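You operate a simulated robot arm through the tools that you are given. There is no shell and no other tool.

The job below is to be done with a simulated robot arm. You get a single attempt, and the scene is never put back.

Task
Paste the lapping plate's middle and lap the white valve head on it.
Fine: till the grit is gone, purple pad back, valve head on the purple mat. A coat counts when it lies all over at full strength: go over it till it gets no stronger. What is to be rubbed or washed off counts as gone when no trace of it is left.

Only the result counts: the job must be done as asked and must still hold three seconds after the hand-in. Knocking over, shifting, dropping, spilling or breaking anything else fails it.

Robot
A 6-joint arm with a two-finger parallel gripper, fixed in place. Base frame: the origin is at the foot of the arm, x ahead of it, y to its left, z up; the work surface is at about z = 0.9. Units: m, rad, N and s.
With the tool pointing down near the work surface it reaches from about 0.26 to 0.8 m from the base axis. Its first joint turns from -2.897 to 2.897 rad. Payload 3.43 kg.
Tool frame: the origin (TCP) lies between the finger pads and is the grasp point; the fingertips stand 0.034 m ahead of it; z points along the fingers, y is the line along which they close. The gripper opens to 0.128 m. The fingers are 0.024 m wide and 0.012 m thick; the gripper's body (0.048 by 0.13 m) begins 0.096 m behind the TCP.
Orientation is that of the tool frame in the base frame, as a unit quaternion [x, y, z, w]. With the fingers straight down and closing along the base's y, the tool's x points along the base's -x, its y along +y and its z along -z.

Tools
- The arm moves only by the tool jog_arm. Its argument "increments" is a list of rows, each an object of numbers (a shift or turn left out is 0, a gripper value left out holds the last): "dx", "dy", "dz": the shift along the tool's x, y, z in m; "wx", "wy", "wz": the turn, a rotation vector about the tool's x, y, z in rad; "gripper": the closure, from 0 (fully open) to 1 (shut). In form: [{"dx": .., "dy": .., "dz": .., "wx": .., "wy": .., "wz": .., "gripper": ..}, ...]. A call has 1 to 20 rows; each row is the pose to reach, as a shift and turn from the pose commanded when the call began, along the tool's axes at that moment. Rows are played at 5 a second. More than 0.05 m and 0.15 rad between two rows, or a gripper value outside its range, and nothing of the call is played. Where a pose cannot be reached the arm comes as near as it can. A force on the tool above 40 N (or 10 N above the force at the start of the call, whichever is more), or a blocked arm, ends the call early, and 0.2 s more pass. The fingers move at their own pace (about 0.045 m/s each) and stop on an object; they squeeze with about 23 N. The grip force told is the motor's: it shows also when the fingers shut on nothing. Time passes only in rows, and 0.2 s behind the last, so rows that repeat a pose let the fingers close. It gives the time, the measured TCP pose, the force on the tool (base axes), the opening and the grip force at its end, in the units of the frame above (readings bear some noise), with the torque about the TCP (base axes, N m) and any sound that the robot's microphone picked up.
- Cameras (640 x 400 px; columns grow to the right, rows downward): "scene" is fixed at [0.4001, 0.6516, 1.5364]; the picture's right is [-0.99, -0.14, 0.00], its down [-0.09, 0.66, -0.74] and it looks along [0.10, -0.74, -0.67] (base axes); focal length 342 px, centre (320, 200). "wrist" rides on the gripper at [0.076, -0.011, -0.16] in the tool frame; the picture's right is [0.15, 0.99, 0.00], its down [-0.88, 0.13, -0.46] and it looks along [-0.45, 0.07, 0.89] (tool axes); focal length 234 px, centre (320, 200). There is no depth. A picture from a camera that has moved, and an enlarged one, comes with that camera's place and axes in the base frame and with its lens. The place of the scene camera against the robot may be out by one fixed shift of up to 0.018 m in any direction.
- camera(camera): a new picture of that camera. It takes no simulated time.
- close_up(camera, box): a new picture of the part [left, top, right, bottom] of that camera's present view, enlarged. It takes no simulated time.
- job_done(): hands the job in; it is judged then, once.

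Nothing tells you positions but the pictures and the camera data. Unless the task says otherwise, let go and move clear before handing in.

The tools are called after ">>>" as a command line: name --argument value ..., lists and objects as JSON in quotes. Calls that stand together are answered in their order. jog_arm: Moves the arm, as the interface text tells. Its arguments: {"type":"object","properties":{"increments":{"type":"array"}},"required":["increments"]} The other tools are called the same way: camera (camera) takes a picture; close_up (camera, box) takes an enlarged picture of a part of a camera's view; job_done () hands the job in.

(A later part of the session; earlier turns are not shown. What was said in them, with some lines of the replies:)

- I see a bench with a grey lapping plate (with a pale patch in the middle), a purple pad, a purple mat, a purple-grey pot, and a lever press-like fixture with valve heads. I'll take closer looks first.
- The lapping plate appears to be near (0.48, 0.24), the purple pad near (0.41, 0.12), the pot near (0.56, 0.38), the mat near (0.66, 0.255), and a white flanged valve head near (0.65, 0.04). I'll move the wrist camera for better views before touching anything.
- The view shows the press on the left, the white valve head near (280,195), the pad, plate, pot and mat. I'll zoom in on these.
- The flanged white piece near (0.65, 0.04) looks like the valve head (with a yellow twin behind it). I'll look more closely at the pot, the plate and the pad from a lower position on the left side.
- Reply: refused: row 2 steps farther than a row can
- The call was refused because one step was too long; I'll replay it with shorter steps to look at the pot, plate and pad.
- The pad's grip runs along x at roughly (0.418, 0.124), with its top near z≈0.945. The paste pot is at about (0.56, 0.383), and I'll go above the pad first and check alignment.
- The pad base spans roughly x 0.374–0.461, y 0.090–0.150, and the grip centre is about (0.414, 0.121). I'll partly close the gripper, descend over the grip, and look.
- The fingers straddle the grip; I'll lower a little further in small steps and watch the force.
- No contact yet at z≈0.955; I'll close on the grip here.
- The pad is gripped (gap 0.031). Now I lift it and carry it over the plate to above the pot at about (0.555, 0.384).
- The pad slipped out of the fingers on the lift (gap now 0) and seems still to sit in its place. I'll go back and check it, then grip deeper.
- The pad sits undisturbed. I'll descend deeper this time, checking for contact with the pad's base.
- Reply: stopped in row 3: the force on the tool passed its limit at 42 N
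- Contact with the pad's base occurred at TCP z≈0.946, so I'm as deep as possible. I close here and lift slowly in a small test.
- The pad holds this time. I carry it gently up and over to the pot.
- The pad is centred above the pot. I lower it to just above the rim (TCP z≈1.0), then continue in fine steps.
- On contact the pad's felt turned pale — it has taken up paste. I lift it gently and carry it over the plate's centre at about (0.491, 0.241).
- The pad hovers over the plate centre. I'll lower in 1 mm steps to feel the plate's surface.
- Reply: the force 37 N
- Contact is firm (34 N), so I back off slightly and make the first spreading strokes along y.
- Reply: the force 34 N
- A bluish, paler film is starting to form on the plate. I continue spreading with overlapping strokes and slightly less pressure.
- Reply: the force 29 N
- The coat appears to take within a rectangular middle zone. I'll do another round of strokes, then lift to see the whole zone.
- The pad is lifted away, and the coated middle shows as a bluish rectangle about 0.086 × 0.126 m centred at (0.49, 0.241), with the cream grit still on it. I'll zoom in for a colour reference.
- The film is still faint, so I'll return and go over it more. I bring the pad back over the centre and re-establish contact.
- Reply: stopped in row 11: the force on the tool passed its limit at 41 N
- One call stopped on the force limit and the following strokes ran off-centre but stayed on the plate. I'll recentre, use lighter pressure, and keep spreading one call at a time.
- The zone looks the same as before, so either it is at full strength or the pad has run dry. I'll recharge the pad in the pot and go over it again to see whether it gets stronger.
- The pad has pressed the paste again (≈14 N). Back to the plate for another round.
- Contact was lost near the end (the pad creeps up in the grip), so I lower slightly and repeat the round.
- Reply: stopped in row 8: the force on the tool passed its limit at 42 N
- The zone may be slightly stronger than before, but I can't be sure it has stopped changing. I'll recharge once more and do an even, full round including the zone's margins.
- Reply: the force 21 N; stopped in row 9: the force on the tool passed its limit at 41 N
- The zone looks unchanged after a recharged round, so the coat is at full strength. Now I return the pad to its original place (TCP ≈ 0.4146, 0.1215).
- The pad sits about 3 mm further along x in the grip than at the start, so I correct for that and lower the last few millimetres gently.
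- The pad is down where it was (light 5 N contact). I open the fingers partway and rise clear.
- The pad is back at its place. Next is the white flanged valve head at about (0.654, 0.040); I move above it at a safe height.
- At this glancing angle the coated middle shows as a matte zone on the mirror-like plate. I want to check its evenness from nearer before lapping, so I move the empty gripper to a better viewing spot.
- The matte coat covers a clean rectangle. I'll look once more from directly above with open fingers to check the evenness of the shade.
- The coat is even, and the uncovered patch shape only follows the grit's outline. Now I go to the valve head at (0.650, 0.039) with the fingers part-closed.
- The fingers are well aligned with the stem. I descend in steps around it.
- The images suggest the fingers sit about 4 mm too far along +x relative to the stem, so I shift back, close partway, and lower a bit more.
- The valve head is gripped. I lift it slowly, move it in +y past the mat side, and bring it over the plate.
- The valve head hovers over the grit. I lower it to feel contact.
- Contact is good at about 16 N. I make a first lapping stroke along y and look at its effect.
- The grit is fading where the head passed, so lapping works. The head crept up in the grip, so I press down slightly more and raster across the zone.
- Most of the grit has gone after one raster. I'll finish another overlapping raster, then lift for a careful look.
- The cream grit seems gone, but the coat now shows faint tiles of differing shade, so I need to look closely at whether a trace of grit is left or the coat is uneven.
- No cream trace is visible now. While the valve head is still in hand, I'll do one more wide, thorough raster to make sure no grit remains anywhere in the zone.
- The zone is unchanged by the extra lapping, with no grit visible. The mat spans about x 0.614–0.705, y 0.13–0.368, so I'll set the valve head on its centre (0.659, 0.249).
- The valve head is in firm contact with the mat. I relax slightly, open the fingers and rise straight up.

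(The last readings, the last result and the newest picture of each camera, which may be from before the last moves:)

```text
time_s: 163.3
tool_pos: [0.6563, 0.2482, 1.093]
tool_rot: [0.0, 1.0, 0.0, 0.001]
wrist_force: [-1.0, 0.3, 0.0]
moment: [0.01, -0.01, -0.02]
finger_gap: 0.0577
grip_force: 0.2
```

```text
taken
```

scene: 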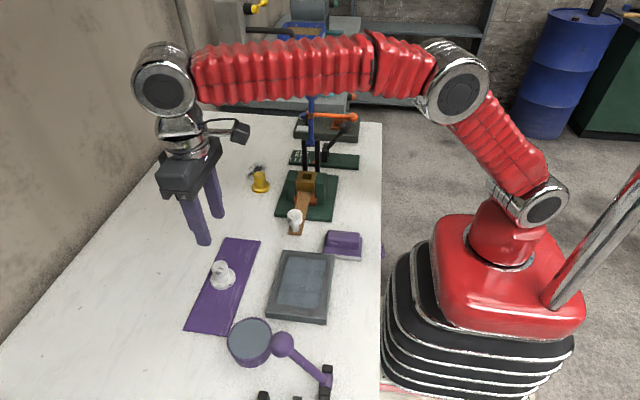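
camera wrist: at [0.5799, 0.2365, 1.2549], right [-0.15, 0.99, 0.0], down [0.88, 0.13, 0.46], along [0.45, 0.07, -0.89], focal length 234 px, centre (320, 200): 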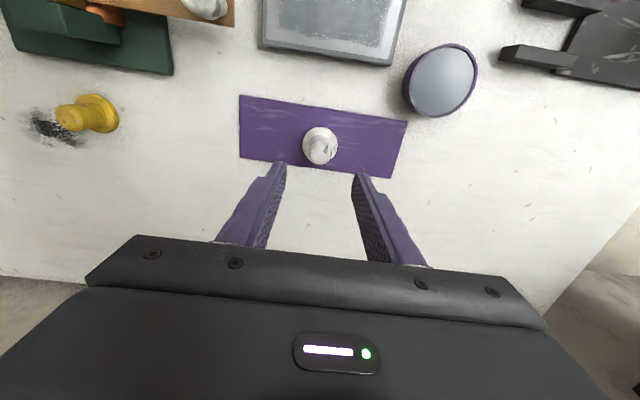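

The valve head stands upright on the mat. Now I inspect the plate from straight above with the fingers open.

>>> jog_arm --increments '[{"dx": 0.03, "dz": -0.01, "gripper": 0.55}, {"dx": 0.07, "dz": -0.01, "gripper": 0.3}, {"dx": 0.11, "dz": -0.01, "gripper": 0.0}, {"dx": 0.15, "dz": 0.0, "gripper": 0.0, "dy": -0.01}, {"dx": 0.18, "dz": 0.01, "gripper": 0.0, "dy": -0.02}, {"dx": 0.1975, "dz": 0.02, "gripper": 0.0, "dy": -0.027}, {"dx": 0.1975, "dz": 0.02, "gripper": 0.0, "dy": -0.027}]'

>>> close_up --camera "wrist" --box '[280, 112, 384, 216]'

>>> close_up --camera "wrist" --box '[290, 125, 350, 185]'

>>> close_up --camera "wrist" --box '[340, 125, 400, 185]'

>>> close_up --camera "wrist" --box '[300, 160, 360, 220]'

```text
time_s: 164.9
tool_pos: [0.4589, 0.2214, 1.0752]
tool_rot: [0.0, 1.0, 0.0, 0.001]
wrist_force: [0.1, -0.2, -1.0]
moment: [-0.02, 0.0, 0.02]
finger_gap: 0.1281
grip_force: 0.1
```

```text
3.85 times, centred on (332, 164) of wrist
camera zoom: at [0.3821, 0.2099, 1.2359], right [-0.15, 0.99, 0.0], down [0.88, 0.13, 0.46], along [0.45, 0.07, -0.89], focal length 901 px, centre (274, 338)
```

zoom: 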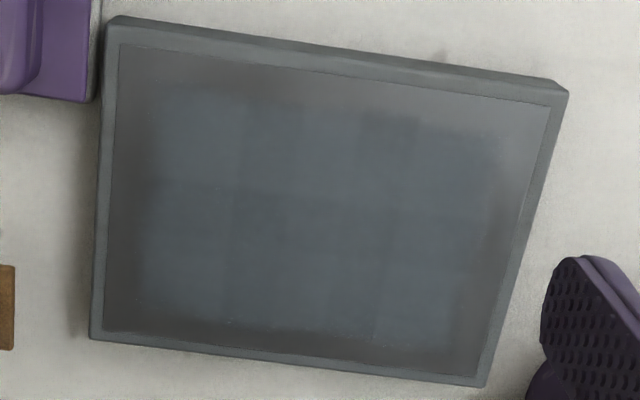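

```text
6.67 times, centred on (320, 155) of wrist
camera zoom: at [0.3821, 0.2099, 1.2359], right [-0.15, 0.99, 0.0], down [0.88, 0.13, 0.46], along [0.45, 0.07, -0.89], focal length 1561 px, centre (320, 500)
```

zoom: 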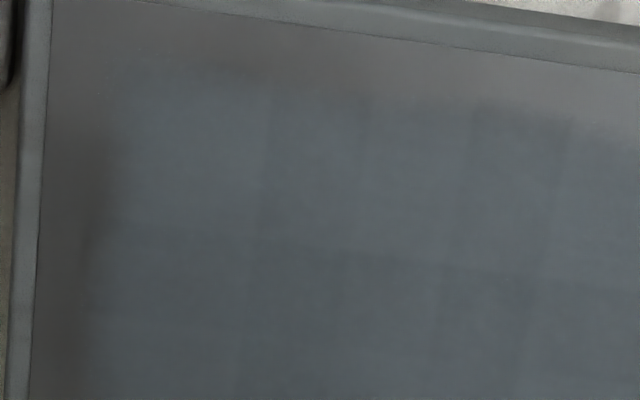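

```text
6.67 times, centred on (370, 155) of wrist
camera zoom: at [0.3821, 0.2099, 1.2359], right [-0.15, 0.99, 0.0], down [0.88, 0.13, 0.46], along [0.45, 0.07, -0.89], focal length 1561 px, centre (-13, 500)
```

zoom: 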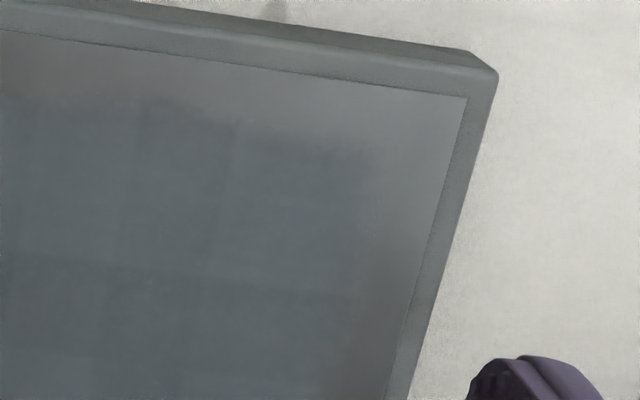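

```text
6.67 times, centred on (330, 190) of wrist
camera zoom: at [0.3821, 0.2099, 1.2359], right [-0.15, 0.99, 0.0], down [0.88, 0.13, 0.46], along [0.45, 0.07, -0.89], focal length 1561 px, centre (253, 267)
```

zoom: 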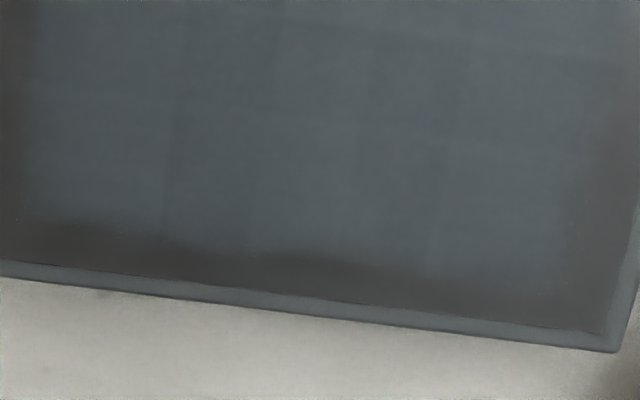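

There is no grit, but the coat shows slight cell-to-cell shade differences. To be certain it's at full strength everywhere, I'll fetch the pad again, recharge it and go over the zone once more, comparing before and after.

>>> jog_arm --increments '[{"dx": 0.01, "dy": -0.03, "gripper": 0.3}, {"dx": 0.025, "dy": -0.06, "gripper": 0.6}, {"dx": 0.0468, "dy": -0.09, "gripper": 0.6}, {"dx": 0.0468, "dy": -0.0993, "dz": 0.02, "gripper": 0.6}, {"dx": 0.0468, "dy": -0.0993, "dz": 0.05, "gripper": 0.6}, {"dx": 0.0468, "dy": -0.0993, "dz": 0.05, "gripper": 0.6}]'

>>> close_up --camera "wrist" --box '[270, 90, 370, 210]'

>>> close_up --camera "scene" --box '[310, 210, 380, 270]'

```text
time_s: 166.3
tool_pos: [0.4124, 0.1226, 1.0247]
tool_rot: [0.001, 1.0, 0.0, 0.001]
wrist_force: [0.3, -0.3, -0.4]
moment: [-0.01, -0.04, -0.01]
finger_gap: 0.0513
grip_force: 0.0
```

```text
3.33 times, centred on (320, 150) of wrist
camera zoom: at [0.3354, 0.111, 1.1853], right [-0.15, 0.99, 0.0], down [0.88, 0.13, 0.46], along [0.45, 0.07, -0.89], focal length 781 px, centre (320, 367)
```

zoom: 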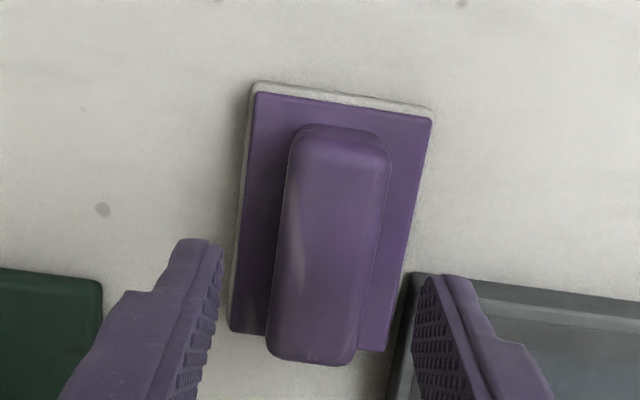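

```text
6.67 times, centred on (345, 240) of scene
camera zoom: at [0.4001, 0.6516, 1.5364], right [-0.99, -0.14, 0.0], down [-0.09, 0.66, -0.74], along [0.1, -0.74, -0.67], focal length 2282 px, centre (153, -67)
```

zoom: 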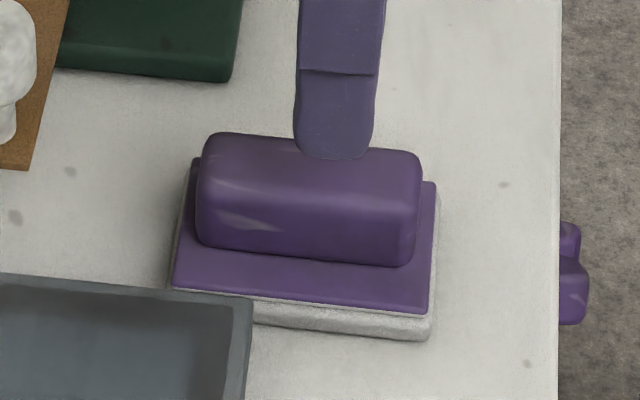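

The pad is intact, sitting about 4 mm toward +y of its original spot. I align on its grip and descend to just above its base.

>>> jog_arm --increments '[{"dy": 0.0033, "dz": 0.02, "gripper": 0.6}, {"dy": 0.0033, "dz": 0.045, "gripper": 0.6}, {"dy": 0.0033, "dz": 0.065, "gripper": 0.65}, {"dy": 0.0033, "dz": 0.072, "gripper": 0.65}, {"dy": 0.0033, "dz": 0.075, "gripper": 0.65}, {"dy": 0.0033, "dz": 0.076, "gripper": 0.65}, {"dy": 0.0033, "dz": 0.076, "gripper": 0.65}]'

>>> close_up --camera "wrist" --box '[260, 110, 380, 240]'

```text
time_s: 167.9
tool_pos: [0.4126, 0.1254, 0.9482]
tool_rot: [-0.001, 1.0, 0.0, 0.001]
wrist_force: [-0.5, -0.2, -0.4]
moment: [0.0, -0.02, 0.01]
finger_gap: 0.0448
grip_force: 0.1
```

```text
3.08 times, centred on (320, 175) of wrist
camera zoom: at [0.3352, 0.1139, 1.1091], right [-0.15, 0.99, 0.0], down [0.88, 0.13, 0.46], along [0.45, 0.07, -0.89], focal length 720 px, centre (320, 277)
```

zoom: 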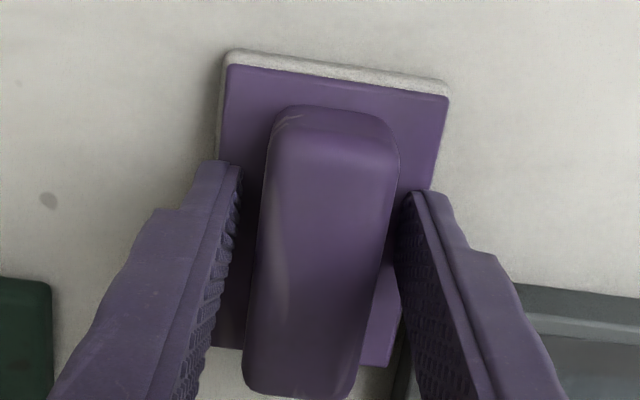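

>>> jog_arm --increments '[{"gripper": 0.75}, {"gripper": 1.0}, {"gripper": 1.0}, {"gripper": 1.0}, {"dz": -0.003, "gripper": 1.0}, {"dz": -0.007, "gripper": 1.0}, {"dz": -0.013, "gripper": 1.0}, {"dz": -0.02, "gripper": 1.0}, {"dz": -0.02, "gripper": 1.0}]'

>>> close_up --camera "scene" --box '[310, 210, 380, 270]'

```text
time_s: 169.9
tool_pos: [0.4123, 0.1265, 0.9688]
tool_rot: [0.0, 1.0, -0.001, 0.001]
wrist_force: [-0.4, 0.2, -0.7]
moment: [-0.02, -0.01, 0.01]
finger_gap: 0.0314
grip_force: 23.1
```

```text
6.67 times, centred on (345, 240) of scene
camera zoom: at [0.4001, 0.6516, 1.5364], right [-0.99, -0.14, 0.0], down [-0.09, 0.66, -0.74], along [0.1, -0.74, -0.67], focal length 2282 px, centre (153, -67)
```

zoom: 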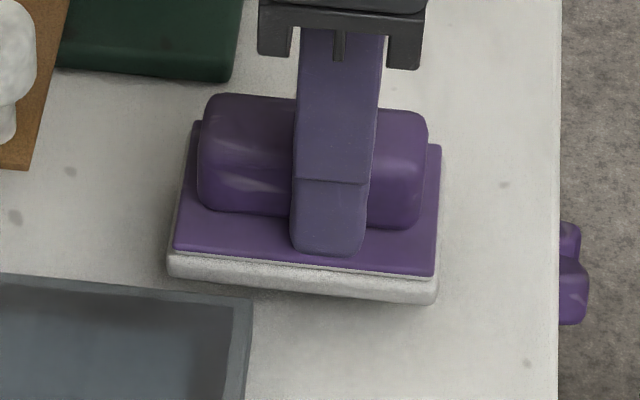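

Gripped and lifted well. I carry it to the pot for a fresh charge.

>>> jog_arm --increments '[{"dz": -0.03}, {"dz": -0.06}, {"dz": -0.085}, {"dz": -0.09, "dx": -0.015, "dy": 0.02}, {"dz": -0.09, "dx": -0.03, "dy": 0.05}, {"dz": -0.09, "dx": -0.045, "dy": 0.08}, {"dz": -0.09, "dx": -0.06, "dy": 0.115}, {"dz": -0.09, "dx": -0.075, "dy": 0.15}, {"dz": -0.09, "dx": -0.09, "dy": 0.185}, {"dz": -0.09, "dx": -0.11, "dy": 0.22}, {"dz": -0.09, "dx": -0.13, "dy": 0.247}, {"dz": -0.09, "dx": -0.139, "dy": 0.2575}, {"dz": -0.06, "dx": -0.139, "dy": 0.2575}, {"dz": -0.035, "dx": -0.139, "dy": 0.2575}, {"dz": -0.025, "dx": -0.139, "dy": 0.2575}, {"dz": -0.021, "dx": -0.139, "dy": 0.2575}, {"dz": -0.021, "dx": -0.139, "dy": 0.2575}]'

>>> close_up --camera "scene" --box '[180, 290, 320, 390]'

```text
time_s: 173.5
tool_pos: [0.55, 0.3835, 0.9909]
tool_rot: [0.0, 1.0, 0.0, 0.0]
wrist_force: [-0.2, 0.7, -0.7]
moment: [0.0, -0.01, -0.01]
finger_gap: 0.0313
grip_force: 22.7
```

```text
4.00 times, centred on (250, 340) of scene
camera zoom: at [0.4001, 0.6516, 1.5364], right [-0.99, -0.14, 0.0], down [-0.09, 0.66, -0.74], along [0.1, -0.74, -0.67], focal length 1369 px, centre (600, -360)
```

zoom: 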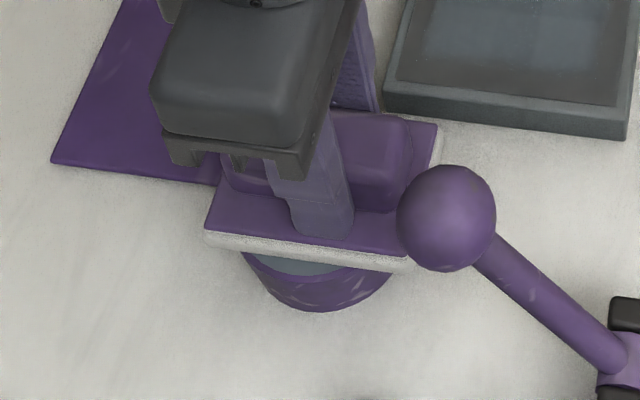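

>>> jog_arm --increments '[{"dz": 0.001}, {"dz": 0.002}, {"dz": 0.0025}, {"dz": 0.0025}]'

```text
time_s: 174.5
tool_pos: [0.5517, 0.384, 0.9881]
tool_rot: [0.001, 1.0, 0.0, 0.001]
wrist_force: [0.0, -2.9, 6.2]
moment: [-0.07, 0.01, 0.01]
finger_gap: 0.0314
grip_force: 23.3
```

>>> jog_arm --increments '[{"dz": 0.0004}, {"dz": 0.0006}, {"dz": 0.0006}, {"dz": -0.005}, {"dz": -0.02}, {"dz": -0.04}, {"dx": 0.002, "dy": -0.01, "dz": -0.05}, {"dx": 0.015, "dy": -0.035, "dz": -0.05}, {"dx": 0.03, "dy": -0.065, "dz": -0.05}, {"dx": 0.045, "dy": -0.1, "dz": -0.05}, {"dx": 0.06, "dy": -0.13, "dz": -0.05}, {"dx": 0.0647, "dy": -0.1415, "dz": -0.035}, {"dx": 0.0647, "dy": -0.1415, "dz": -0.01}, {"dx": 0.0647, "dy": -0.1415, "dz": 0.008}, {"dx": 0.0647, "dy": -0.1415, "dz": 0.0145}, {"dx": 0.0647, "dy": -0.1415, "dz": 0.0165}, {"dx": 0.0647, "dy": -0.1415, "dz": 0.0165}]'

```text
time_s: 178.1
tool_pos: [0.4861, 0.2415, 0.9702]
tool_rot: [-0.001, 1.0, 0.0, 0.001]
wrist_force: [1.7, 0.9, -0.3]
moment: [0.02, 0.02, -0.01]
finger_gap: 0.0315
grip_force: 22.5
```

>>> jog_arm --increments '[{"dz": 0.0005}, {"dz": 0.001}, {"dz": 0.0015}, {"dz": 0.0015}]'

```text
time_s: 179.1
tool_pos: [0.487, 0.2412, 0.9707]
tool_rot: [0.0, 1.0, 0.0, 0.002]
wrist_force: [-0.3, -5.0, 19.7]
moment: [-0.21, 0.28, -0.02]
finger_gap: 0.0315
grip_force: 22.8
```

>>> jog_arm --increments '[{"dz": -0.0003, "dx": 0.003, "dy": 0.018}, {"dz": -0.0003, "dx": 0.003, "dy": 0.038}, {"dz": -0.0003, "dx": 0.003, "dy": 0.02}, {"dz": -0.0003, "dx": 0.003, "dy": 0.0}, {"dz": -0.0003, "dx": 0.003, "dy": -0.02}, {"dz": -0.0003, "dx": 0.003, "dy": -0.038}, {"dz": -0.0003, "dx": -0.002, "dy": -0.036}, {"dz": -0.0003, "dx": -0.002, "dy": -0.018}, {"dz": -0.0003, "dx": -0.002, "dy": 0.0}, {"dz": -0.0003, "dx": -0.002, "dy": 0.02}, {"dz": -0.0003, "dx": -0.002, "dy": 0.038}, {"dz": -0.0003, "dx": -0.009, "dy": 0.036}, {"dz": -0.0003, "dx": -0.009, "dy": 0.018}, {"dz": -0.0003, "dx": -0.009, "dy": 0.0}, {"dz": -0.0003, "dx": -0.009, "dy": -0.02}, {"dz": -0.0003, "dx": -0.009, "dy": -0.036}, {"dz": -0.0003, "dx": -0.002, "dy": -0.02}, {"dz": -0.0003, "dx": 0.0, "dy": 0.0}]'

```text
time_s: 182.9
tool_pos: [0.4872, 0.2423, 0.9704]
tool_rot: [0.0, 1.0, 0.0, 0.0]
wrist_force: [1.5, -7.9, 14.5]
moment: [-0.14, -0.34, -0.12]
finger_gap: 0.0314
grip_force: 23.3
```

>>> jog_arm --increments '[{"dx": 0.005, "dy": 0.018}, {"dx": 0.005, "dy": 0.038}, {"dx": 0.005, "dy": 0.02}, {"dx": 0.005, "dy": 0.0}, {"dx": 0.005, "dy": -0.02}, {"dx": 0.005, "dy": -0.038}, {"dx": -0.003, "dy": -0.036}, {"dx": -0.003, "dy": -0.018}, {"dx": -0.003, "dy": 0.0}, {"dx": -0.003, "dy": 0.02}, {"dx": -0.003, "dy": 0.038}, {"dx": -0.01, "dy": 0.036}, {"dx": -0.01, "dy": 0.018}, {"dx": -0.01, "dy": 0.0}, {"dx": -0.01, "dy": -0.02}, {"dx": -0.01, "dy": -0.036}, {"dx": -0.003, "dy": -0.02}, {"dx": 0.0, "dy": 0.0}]'

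```text
time_s: 186.7
tool_pos: [0.4887, 0.2409, 0.9708]
tool_rot: [0.001, 1.0, -0.001, 0.001]
wrist_force: [0.5, 0.1, 0.0]
moment: [-0.02, 0.0, -0.01]
finger_gap: 0.0312
grip_force: 22.7
```

>>> jog_arm --increments '[{"dz": -0.003}, {"dz": -0.01}, {"dz": -0.03}, {"dz": -0.06}, {"dz": -0.09}, {"dz": -0.09, "dx": 0.02, "dy": -0.03}, {"dz": -0.09, "dx": 0.04, "dy": -0.065}, {"dz": -0.09, "dx": 0.06, "dy": -0.1}, {"dz": -0.09, "dx": 0.0733, "dy": -0.12}, {"dz": -0.05, "dx": 0.0733, "dy": -0.12}, {"dz": -0.015, "dx": 0.0733, "dy": -0.12}, {"dz": 0.005, "dx": 0.0733, "dy": -0.12}, {"dz": 0.013, "dx": 0.0733, "dy": -0.12}, {"dz": 0.013, "dx": 0.0733, "dy": -0.12}]'

>>> close_up --camera "scene" --box '[262, 245, 342, 325]'

>>> close_up --camera "scene" --box '[310, 210, 380, 270]'

>>> close_up --camera "scene" --box '[282, 262, 322, 302]'

```text
time_s: 189.7
tool_pos: [0.4135, 0.123, 0.9562]
tool_rot: [0.001, 1.0, 0.0, 0.001]
wrist_force: [-0.5, 0.6, -0.6]
moment: [0.0, -0.04, 0.0]
finger_gap: 0.0313
grip_force: 22.8
```

```text
5.00 times, centred on (302, 285) of scene
camera zoom: at [0.4001, 0.6516, 1.5364], right [-0.99, -0.14, 0.0], down [-0.09, 0.66, -0.74], along [0.1, -0.74, -0.67], focal length 1711 px, centre (410, -225)
```

zoom: 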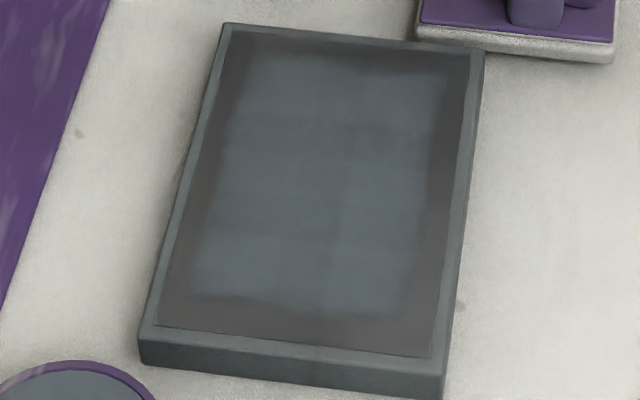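

```text
6.67 times, centred on (345, 240) of scene
camera zoom: at [0.4001, 0.6516, 1.5364], right [-0.99, -0.14, 0.0], down [-0.09, 0.66, -0.74], along [0.1, -0.74, -0.67], focal length 2282 px, centre (153, -67)
```

zoom: 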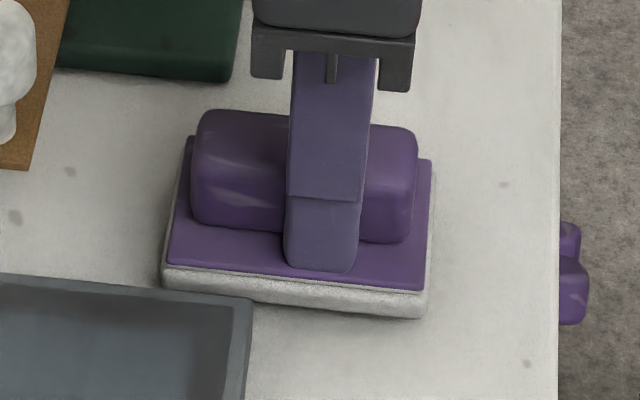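

```text
10.00 times, centred on (302, 282) of scene
camera zoom: at [0.4001, 0.6516, 1.5364], right [-0.99, -0.14, 0.0], down [-0.09, 0.66, -0.74], along [0.1, -0.74, -0.67], focal length 3422 px, centre (500, -620)
```

zoom: 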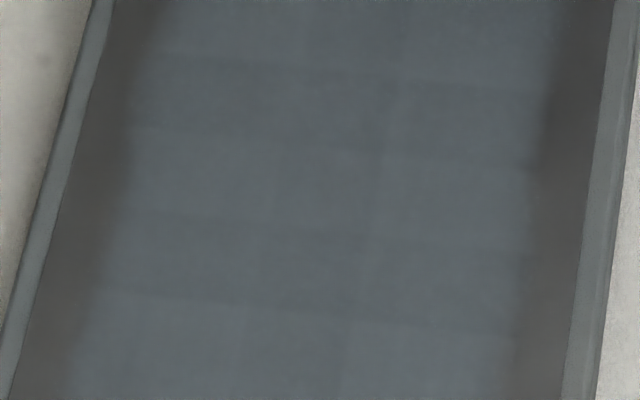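

The tile pattern is exactly the same after the recharged round, so it is just texture and the coat is at full strength. I now set the pad down in its original place with a small correction.

>>> jog_arm --increments '[{"dx": 0.002, "dy": -0.001, "dz": 0.003}, {"dx": 0.002, "dy": -0.001, "dz": 0.005}, {"dx": 0.002, "dy": -0.001, "dz": 0.006}, {"dx": 0.002, "dy": -0.001, "dz": 0.007}, {"dx": 0.002, "dy": -0.001, "dz": 0.007}]'

```text
time_s: 190.9
tool_pos: [0.4115, 0.1208, 0.9502]
tool_rot: [0.0, 1.0, 0.0, 0.001]
wrist_force: [0.1, -0.2, -0.1]
moment: [-0.01, 0.05, 0.0]
finger_gap: 0.0311
grip_force: 22.6
```

>>> jog_arm --increments '[{"dz": 0.0005}, {"dz": 0.001}, {"dz": 0.0015}, {"dz": 0.0015}]'

>>> close_up --camera "scene" --box '[310, 210, 380, 270]'

```text
time_s: 191.9
tool_pos: [0.4121, 0.1205, 0.9482]
tool_rot: [0.0, 1.0, 0.0, 0.001]
wrist_force: [-0.3, -0.8, -1.4]
moment: [0.01, 0.03, 0.0]
finger_gap: 0.0313
grip_force: 22.8
```

```text
6.67 times, centred on (345, 240) of scene
camera zoom: at [0.4001, 0.6516, 1.5364], right [-0.99, -0.14, 0.0], down [-0.09, 0.66, -0.74], along [0.1, -0.74, -0.67], focal length 2282 px, centre (153, -67)
```

zoom: 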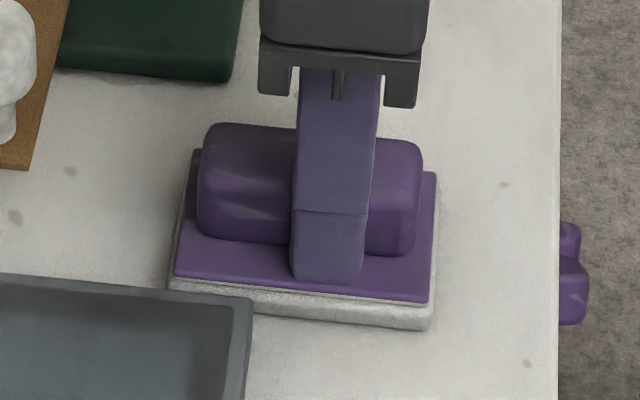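

>>> jog_arm --increments '[{"dz": 0.0004}, {"dz": 0.0008}, {"dz": 0.0012}, {"dz": 0.0012}]'

```text
time_s: 192.9
tool_pos: [0.4115, 0.1207, 0.9475]
tool_rot: [-0.001, 1.0, 0.0, 0.002]
wrist_force: [1.9, 2.0, 6.5]
moment: [0.01, 0.2, -0.07]
finger_gap: 0.0314
grip_force: 23.4
```

The pad is on the table (6.5 N). I release slowly and rise.

>>> jog_arm --increments '[{"gripper": 0.95}, {"gripper": 0.85}, {"gripper": 0.75}, {"gripper": 0.68}, {"gripper": 0.62}, {"gripper": 0.62}, {"dz": -0.01, "gripper": 0.62}, {"dz": -0.03, "gripper": 0.62}, {"dz": -0.06, "gripper": 0.62}, {"dz": -0.1, "gripper": 0.62}, {"dz": -0.14, "gripper": 0.62}, {"dz": -0.18, "gripper": 0.62}, {"dz": -0.2, "gripper": 0.62}]'

>>> close_up --camera "scene" --box '[310, 210, 380, 270]'

>>> camera --camera "scene"

>>> close_up --camera "wrist" --box '[220, 90, 440, 260]'

```text
time_s: 195.7
tool_pos: [0.4105, 0.1195, 1.1467]
tool_rot: [0.0, 1.0, 0.0, 0.0]
wrist_force: [0.7, 0.3, 0.0]
moment: [0.02, 0.02, 0.01]
finger_gap: 0.0486
grip_force: 0.1
```

```text
6.67 times, centred on (345, 240) of scene
camera zoom: at [0.4001, 0.6516, 1.5364], right [-0.99, -0.14, 0.0], down [-0.09, 0.66, -0.74], along [0.1, -0.74, -0.67], focal length 2282 px, centre (153, -67)
```

zoom: 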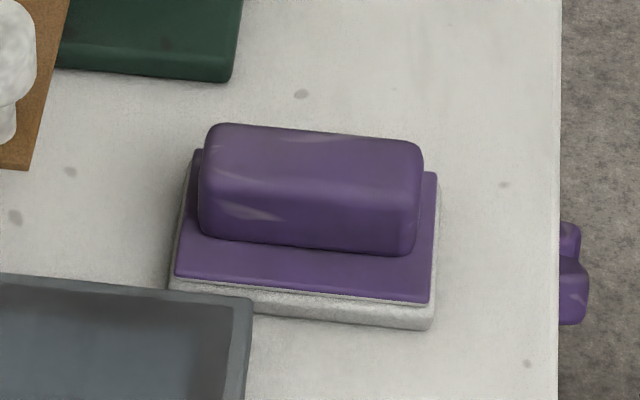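

```text
taken
```

scene: 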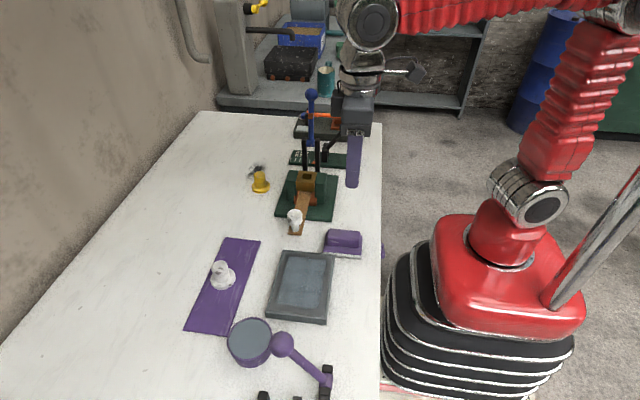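

```text
2.35 times, centred on (330, 175) of wrist
camera zoom: at [0.3329, 0.1088, 1.3072], right [-0.15, 0.99, 0.0], down [0.88, 0.13, 0.46], along [0.45, 0.07, -0.89], focal length 551 px, centre (296, 259)
```

zoom: 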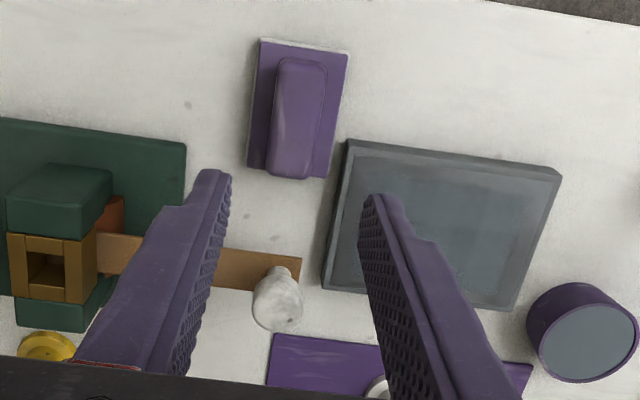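

The pad is precisely back. I'll do a last inspection of the plate, the pot and the valve head before handing in.

>>> jog_arm --increments '[{"dx": -0.01, "dy": 0.03, "gripper": 0.3}, {"dx": -0.02, "dy": 0.06, "gripper": 0.0}, {"dx": -0.035, "dy": 0.09, "dz": 0.02, "gripper": 0.0}, {"dx": -0.0478, "dy": 0.1, "dz": 0.05, "gripper": 0.0}, {"dx": -0.0478, "dy": 0.1, "dz": 0.071, "gripper": 0.0}, {"dx": -0.0478, "dy": 0.1, "dz": 0.071, "gripper": 0.0}]'

>>> close_up --camera "wrist" --box '[280, 112, 384, 216]'

>>> close_up --camera "scene" --box '[210, 300, 310, 380]'

>>> close_up --camera "scene" --box '[180, 230, 280, 340]'

>>> close_up --camera "scene" --box '[220, 80, 400, 240]'

```text
time_s: 197.1
tool_pos: [0.4585, 0.2222, 1.0735]
tool_rot: [-0.001, 1.0, 0.0, 0.001]
wrist_force: [0.0, 1.0, -0.1]
moment: [0.01, 0.0, 0.01]
finger_gap: 0.1284
grip_force: 0.2
```

```text
3.85 times, centred on (332, 164) of wrist
camera zoom: at [0.3815, 0.2098, 1.2354], right [-0.15, 0.99, 0.0], down [0.88, 0.13, 0.46], along [0.45, 0.07, -0.89], focal length 901 px, centre (274, 338)
```

zoom: 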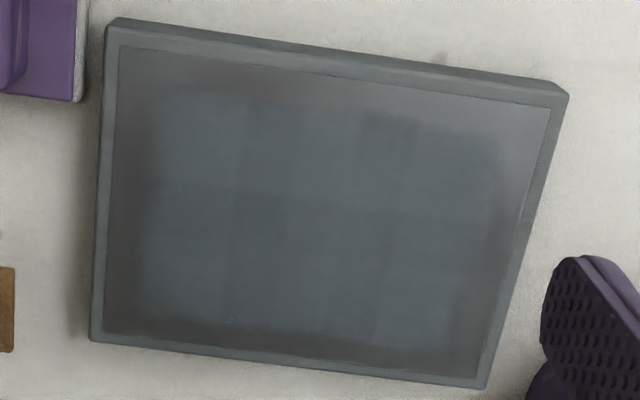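

```text
5.00 times, centred on (260, 340) of scene
camera zoom: at [0.4001, 0.6516, 1.5364], right [-0.99, -0.14, 0.0], down [-0.09, 0.66, -0.74], along [0.1, -0.74, -0.67], focal length 1711 px, centre (620, -500)
```

zoom: 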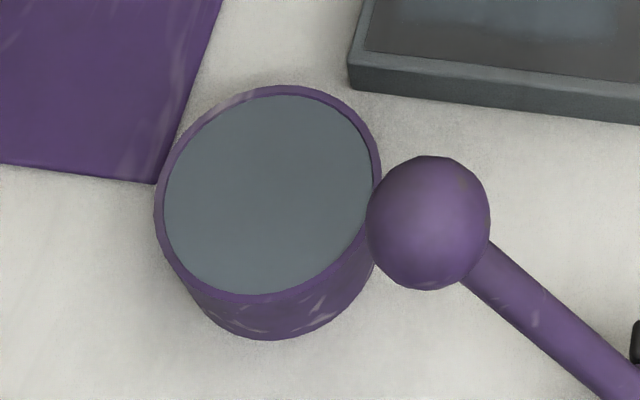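

```text
3.64 times, centred on (230, 285) of scene
camera zoom: at [0.4001, 0.6516, 1.5364], right [-0.99, -0.14, 0.0], down [-0.09, 0.66, -0.74], along [0.1, -0.74, -0.67], focal length 1244 px, centre (647, -109)
```

zoom: 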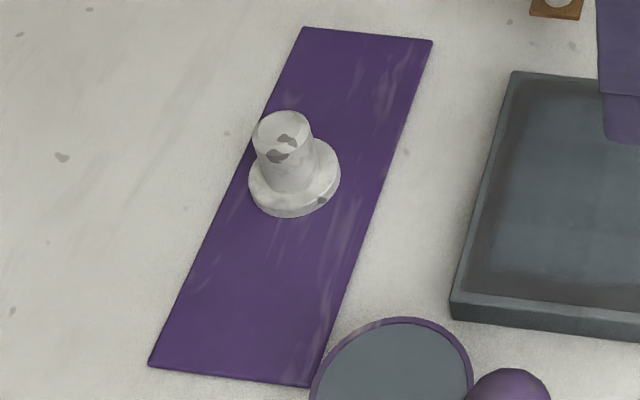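

```text
2.50 times, centred on (310, 160) of scene
camera zoom: at [0.4001, 0.6516, 1.5364], right [-0.99, -0.14, 0.0], down [-0.09, 0.66, -0.74], along [0.1, -0.74, -0.67], focal length 856 px, centre (345, 300)
```

zoom: 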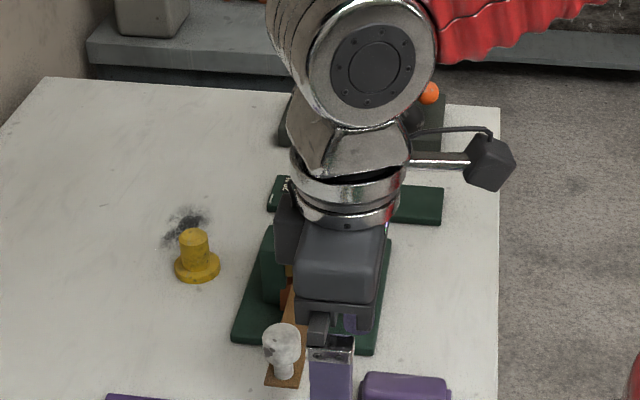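

Everything checks out: no grit, even coat, pad back, valve head upright well inside the mat, and pot and other items unmoved. I'll retreat the arm to its starting region before handing in.

>>> jog_arm --increments '[{"dz": -0.04}, {"dz": -0.08}, {"dz": -0.12}, {"dz": -0.16, "dx": 0.02}, {"dz": -0.19, "dx": 0.05}, {"dz": -0.2, "dx": 0.09}, {"dz": -0.2, "dx": 0.13}, {"dz": -0.2, "dx": 0.13}, {"dz": -0.2, "dx": 0.13}]'

>>> camera --camera "scene"

>>> camera --camera "wrist"

>>> close_up --camera "scene" --box '[262, 245, 342, 325]'

```text
time_s: 199.1
tool_pos: [0.3273, 0.22, 1.2737]
tool_rot: [0.0, 1.0, 0.0, 0.001]
wrist_force: [0.0, 0.3, 0.4]
moment: [0.0, 0.0, -0.01]
finger_gap: 0.1279
grip_force: 0.0
```

```text
taken
```

scene: 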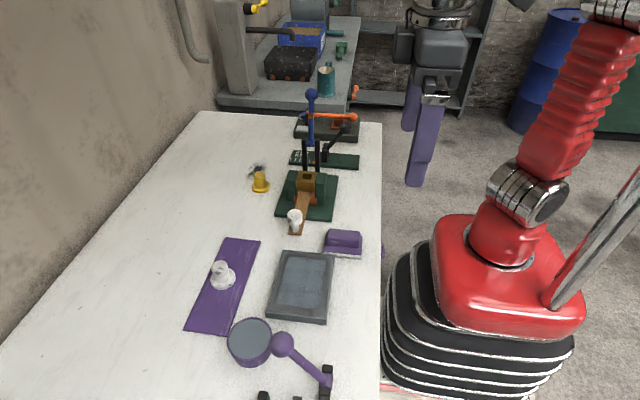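

```text
taken
camera wrist: at [0.2504, 0.2084, 1.4345], right [-0.15, 0.99, 0.0], down [0.88, 0.13, 0.46], along [0.45, 0.07, -0.89], focal length 234 px, centre (320, 200)
```

wrist: 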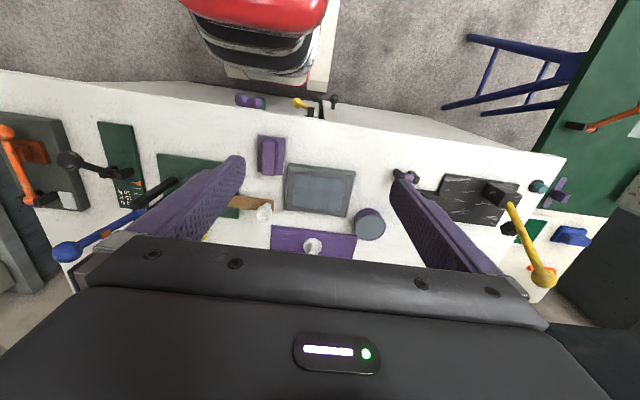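

```text
5.00 times, centred on (302, 285) of scene
camera zoom: at [0.4001, 0.6516, 1.5364], right [-0.99, -0.14, 0.0], down [-0.09, 0.66, -0.74], along [0.1, -0.74, -0.67], focal length 1711 px, centre (410, -225)
```

zoom: 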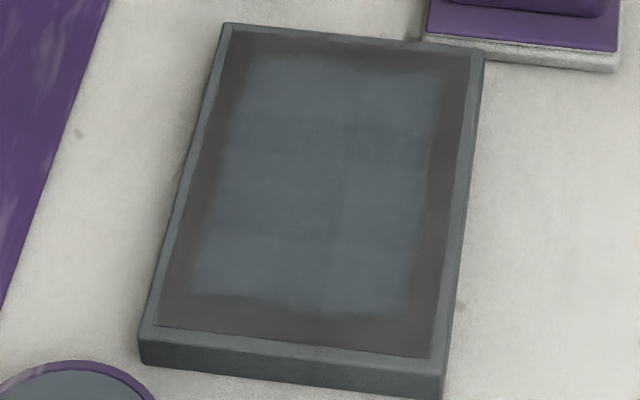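

The plate's middle is coated with no grit showing. The pad is back in place, the valve head stands on the purple mat, and the arm is clear, so I hand the job in.

>>> job_done

```text
The job is handed in.
```

I pasted the lapping plate's middle, lapped the white valve head on it until no grit showed, and handed the job in. The result of the judging hasn't come back.

- **Paste:** the middle is coated all over. I recharged the pad and went over it again after lapping; the coat got no stronger, so I took it as full strength. Some faint tile-like shading remains, but it didn't change with more paste.
- **Grit:** no trace is visible from either camera after three full passes of the valve head.
- **Valve head:** I took this to be the flanged white piece, not the white knob on the press's brown slide. It stands upright well inside the purple mat.
- **Purple pad:** it is back where it started, to within a few millimetres. Its underside is still white with paste. On the first try it slipped out of the fingers before leaving the table and was not disturbed.
- **Everything else:** the plate, the pot and the other pieces look unmoved, and the arm is clear of the bench.
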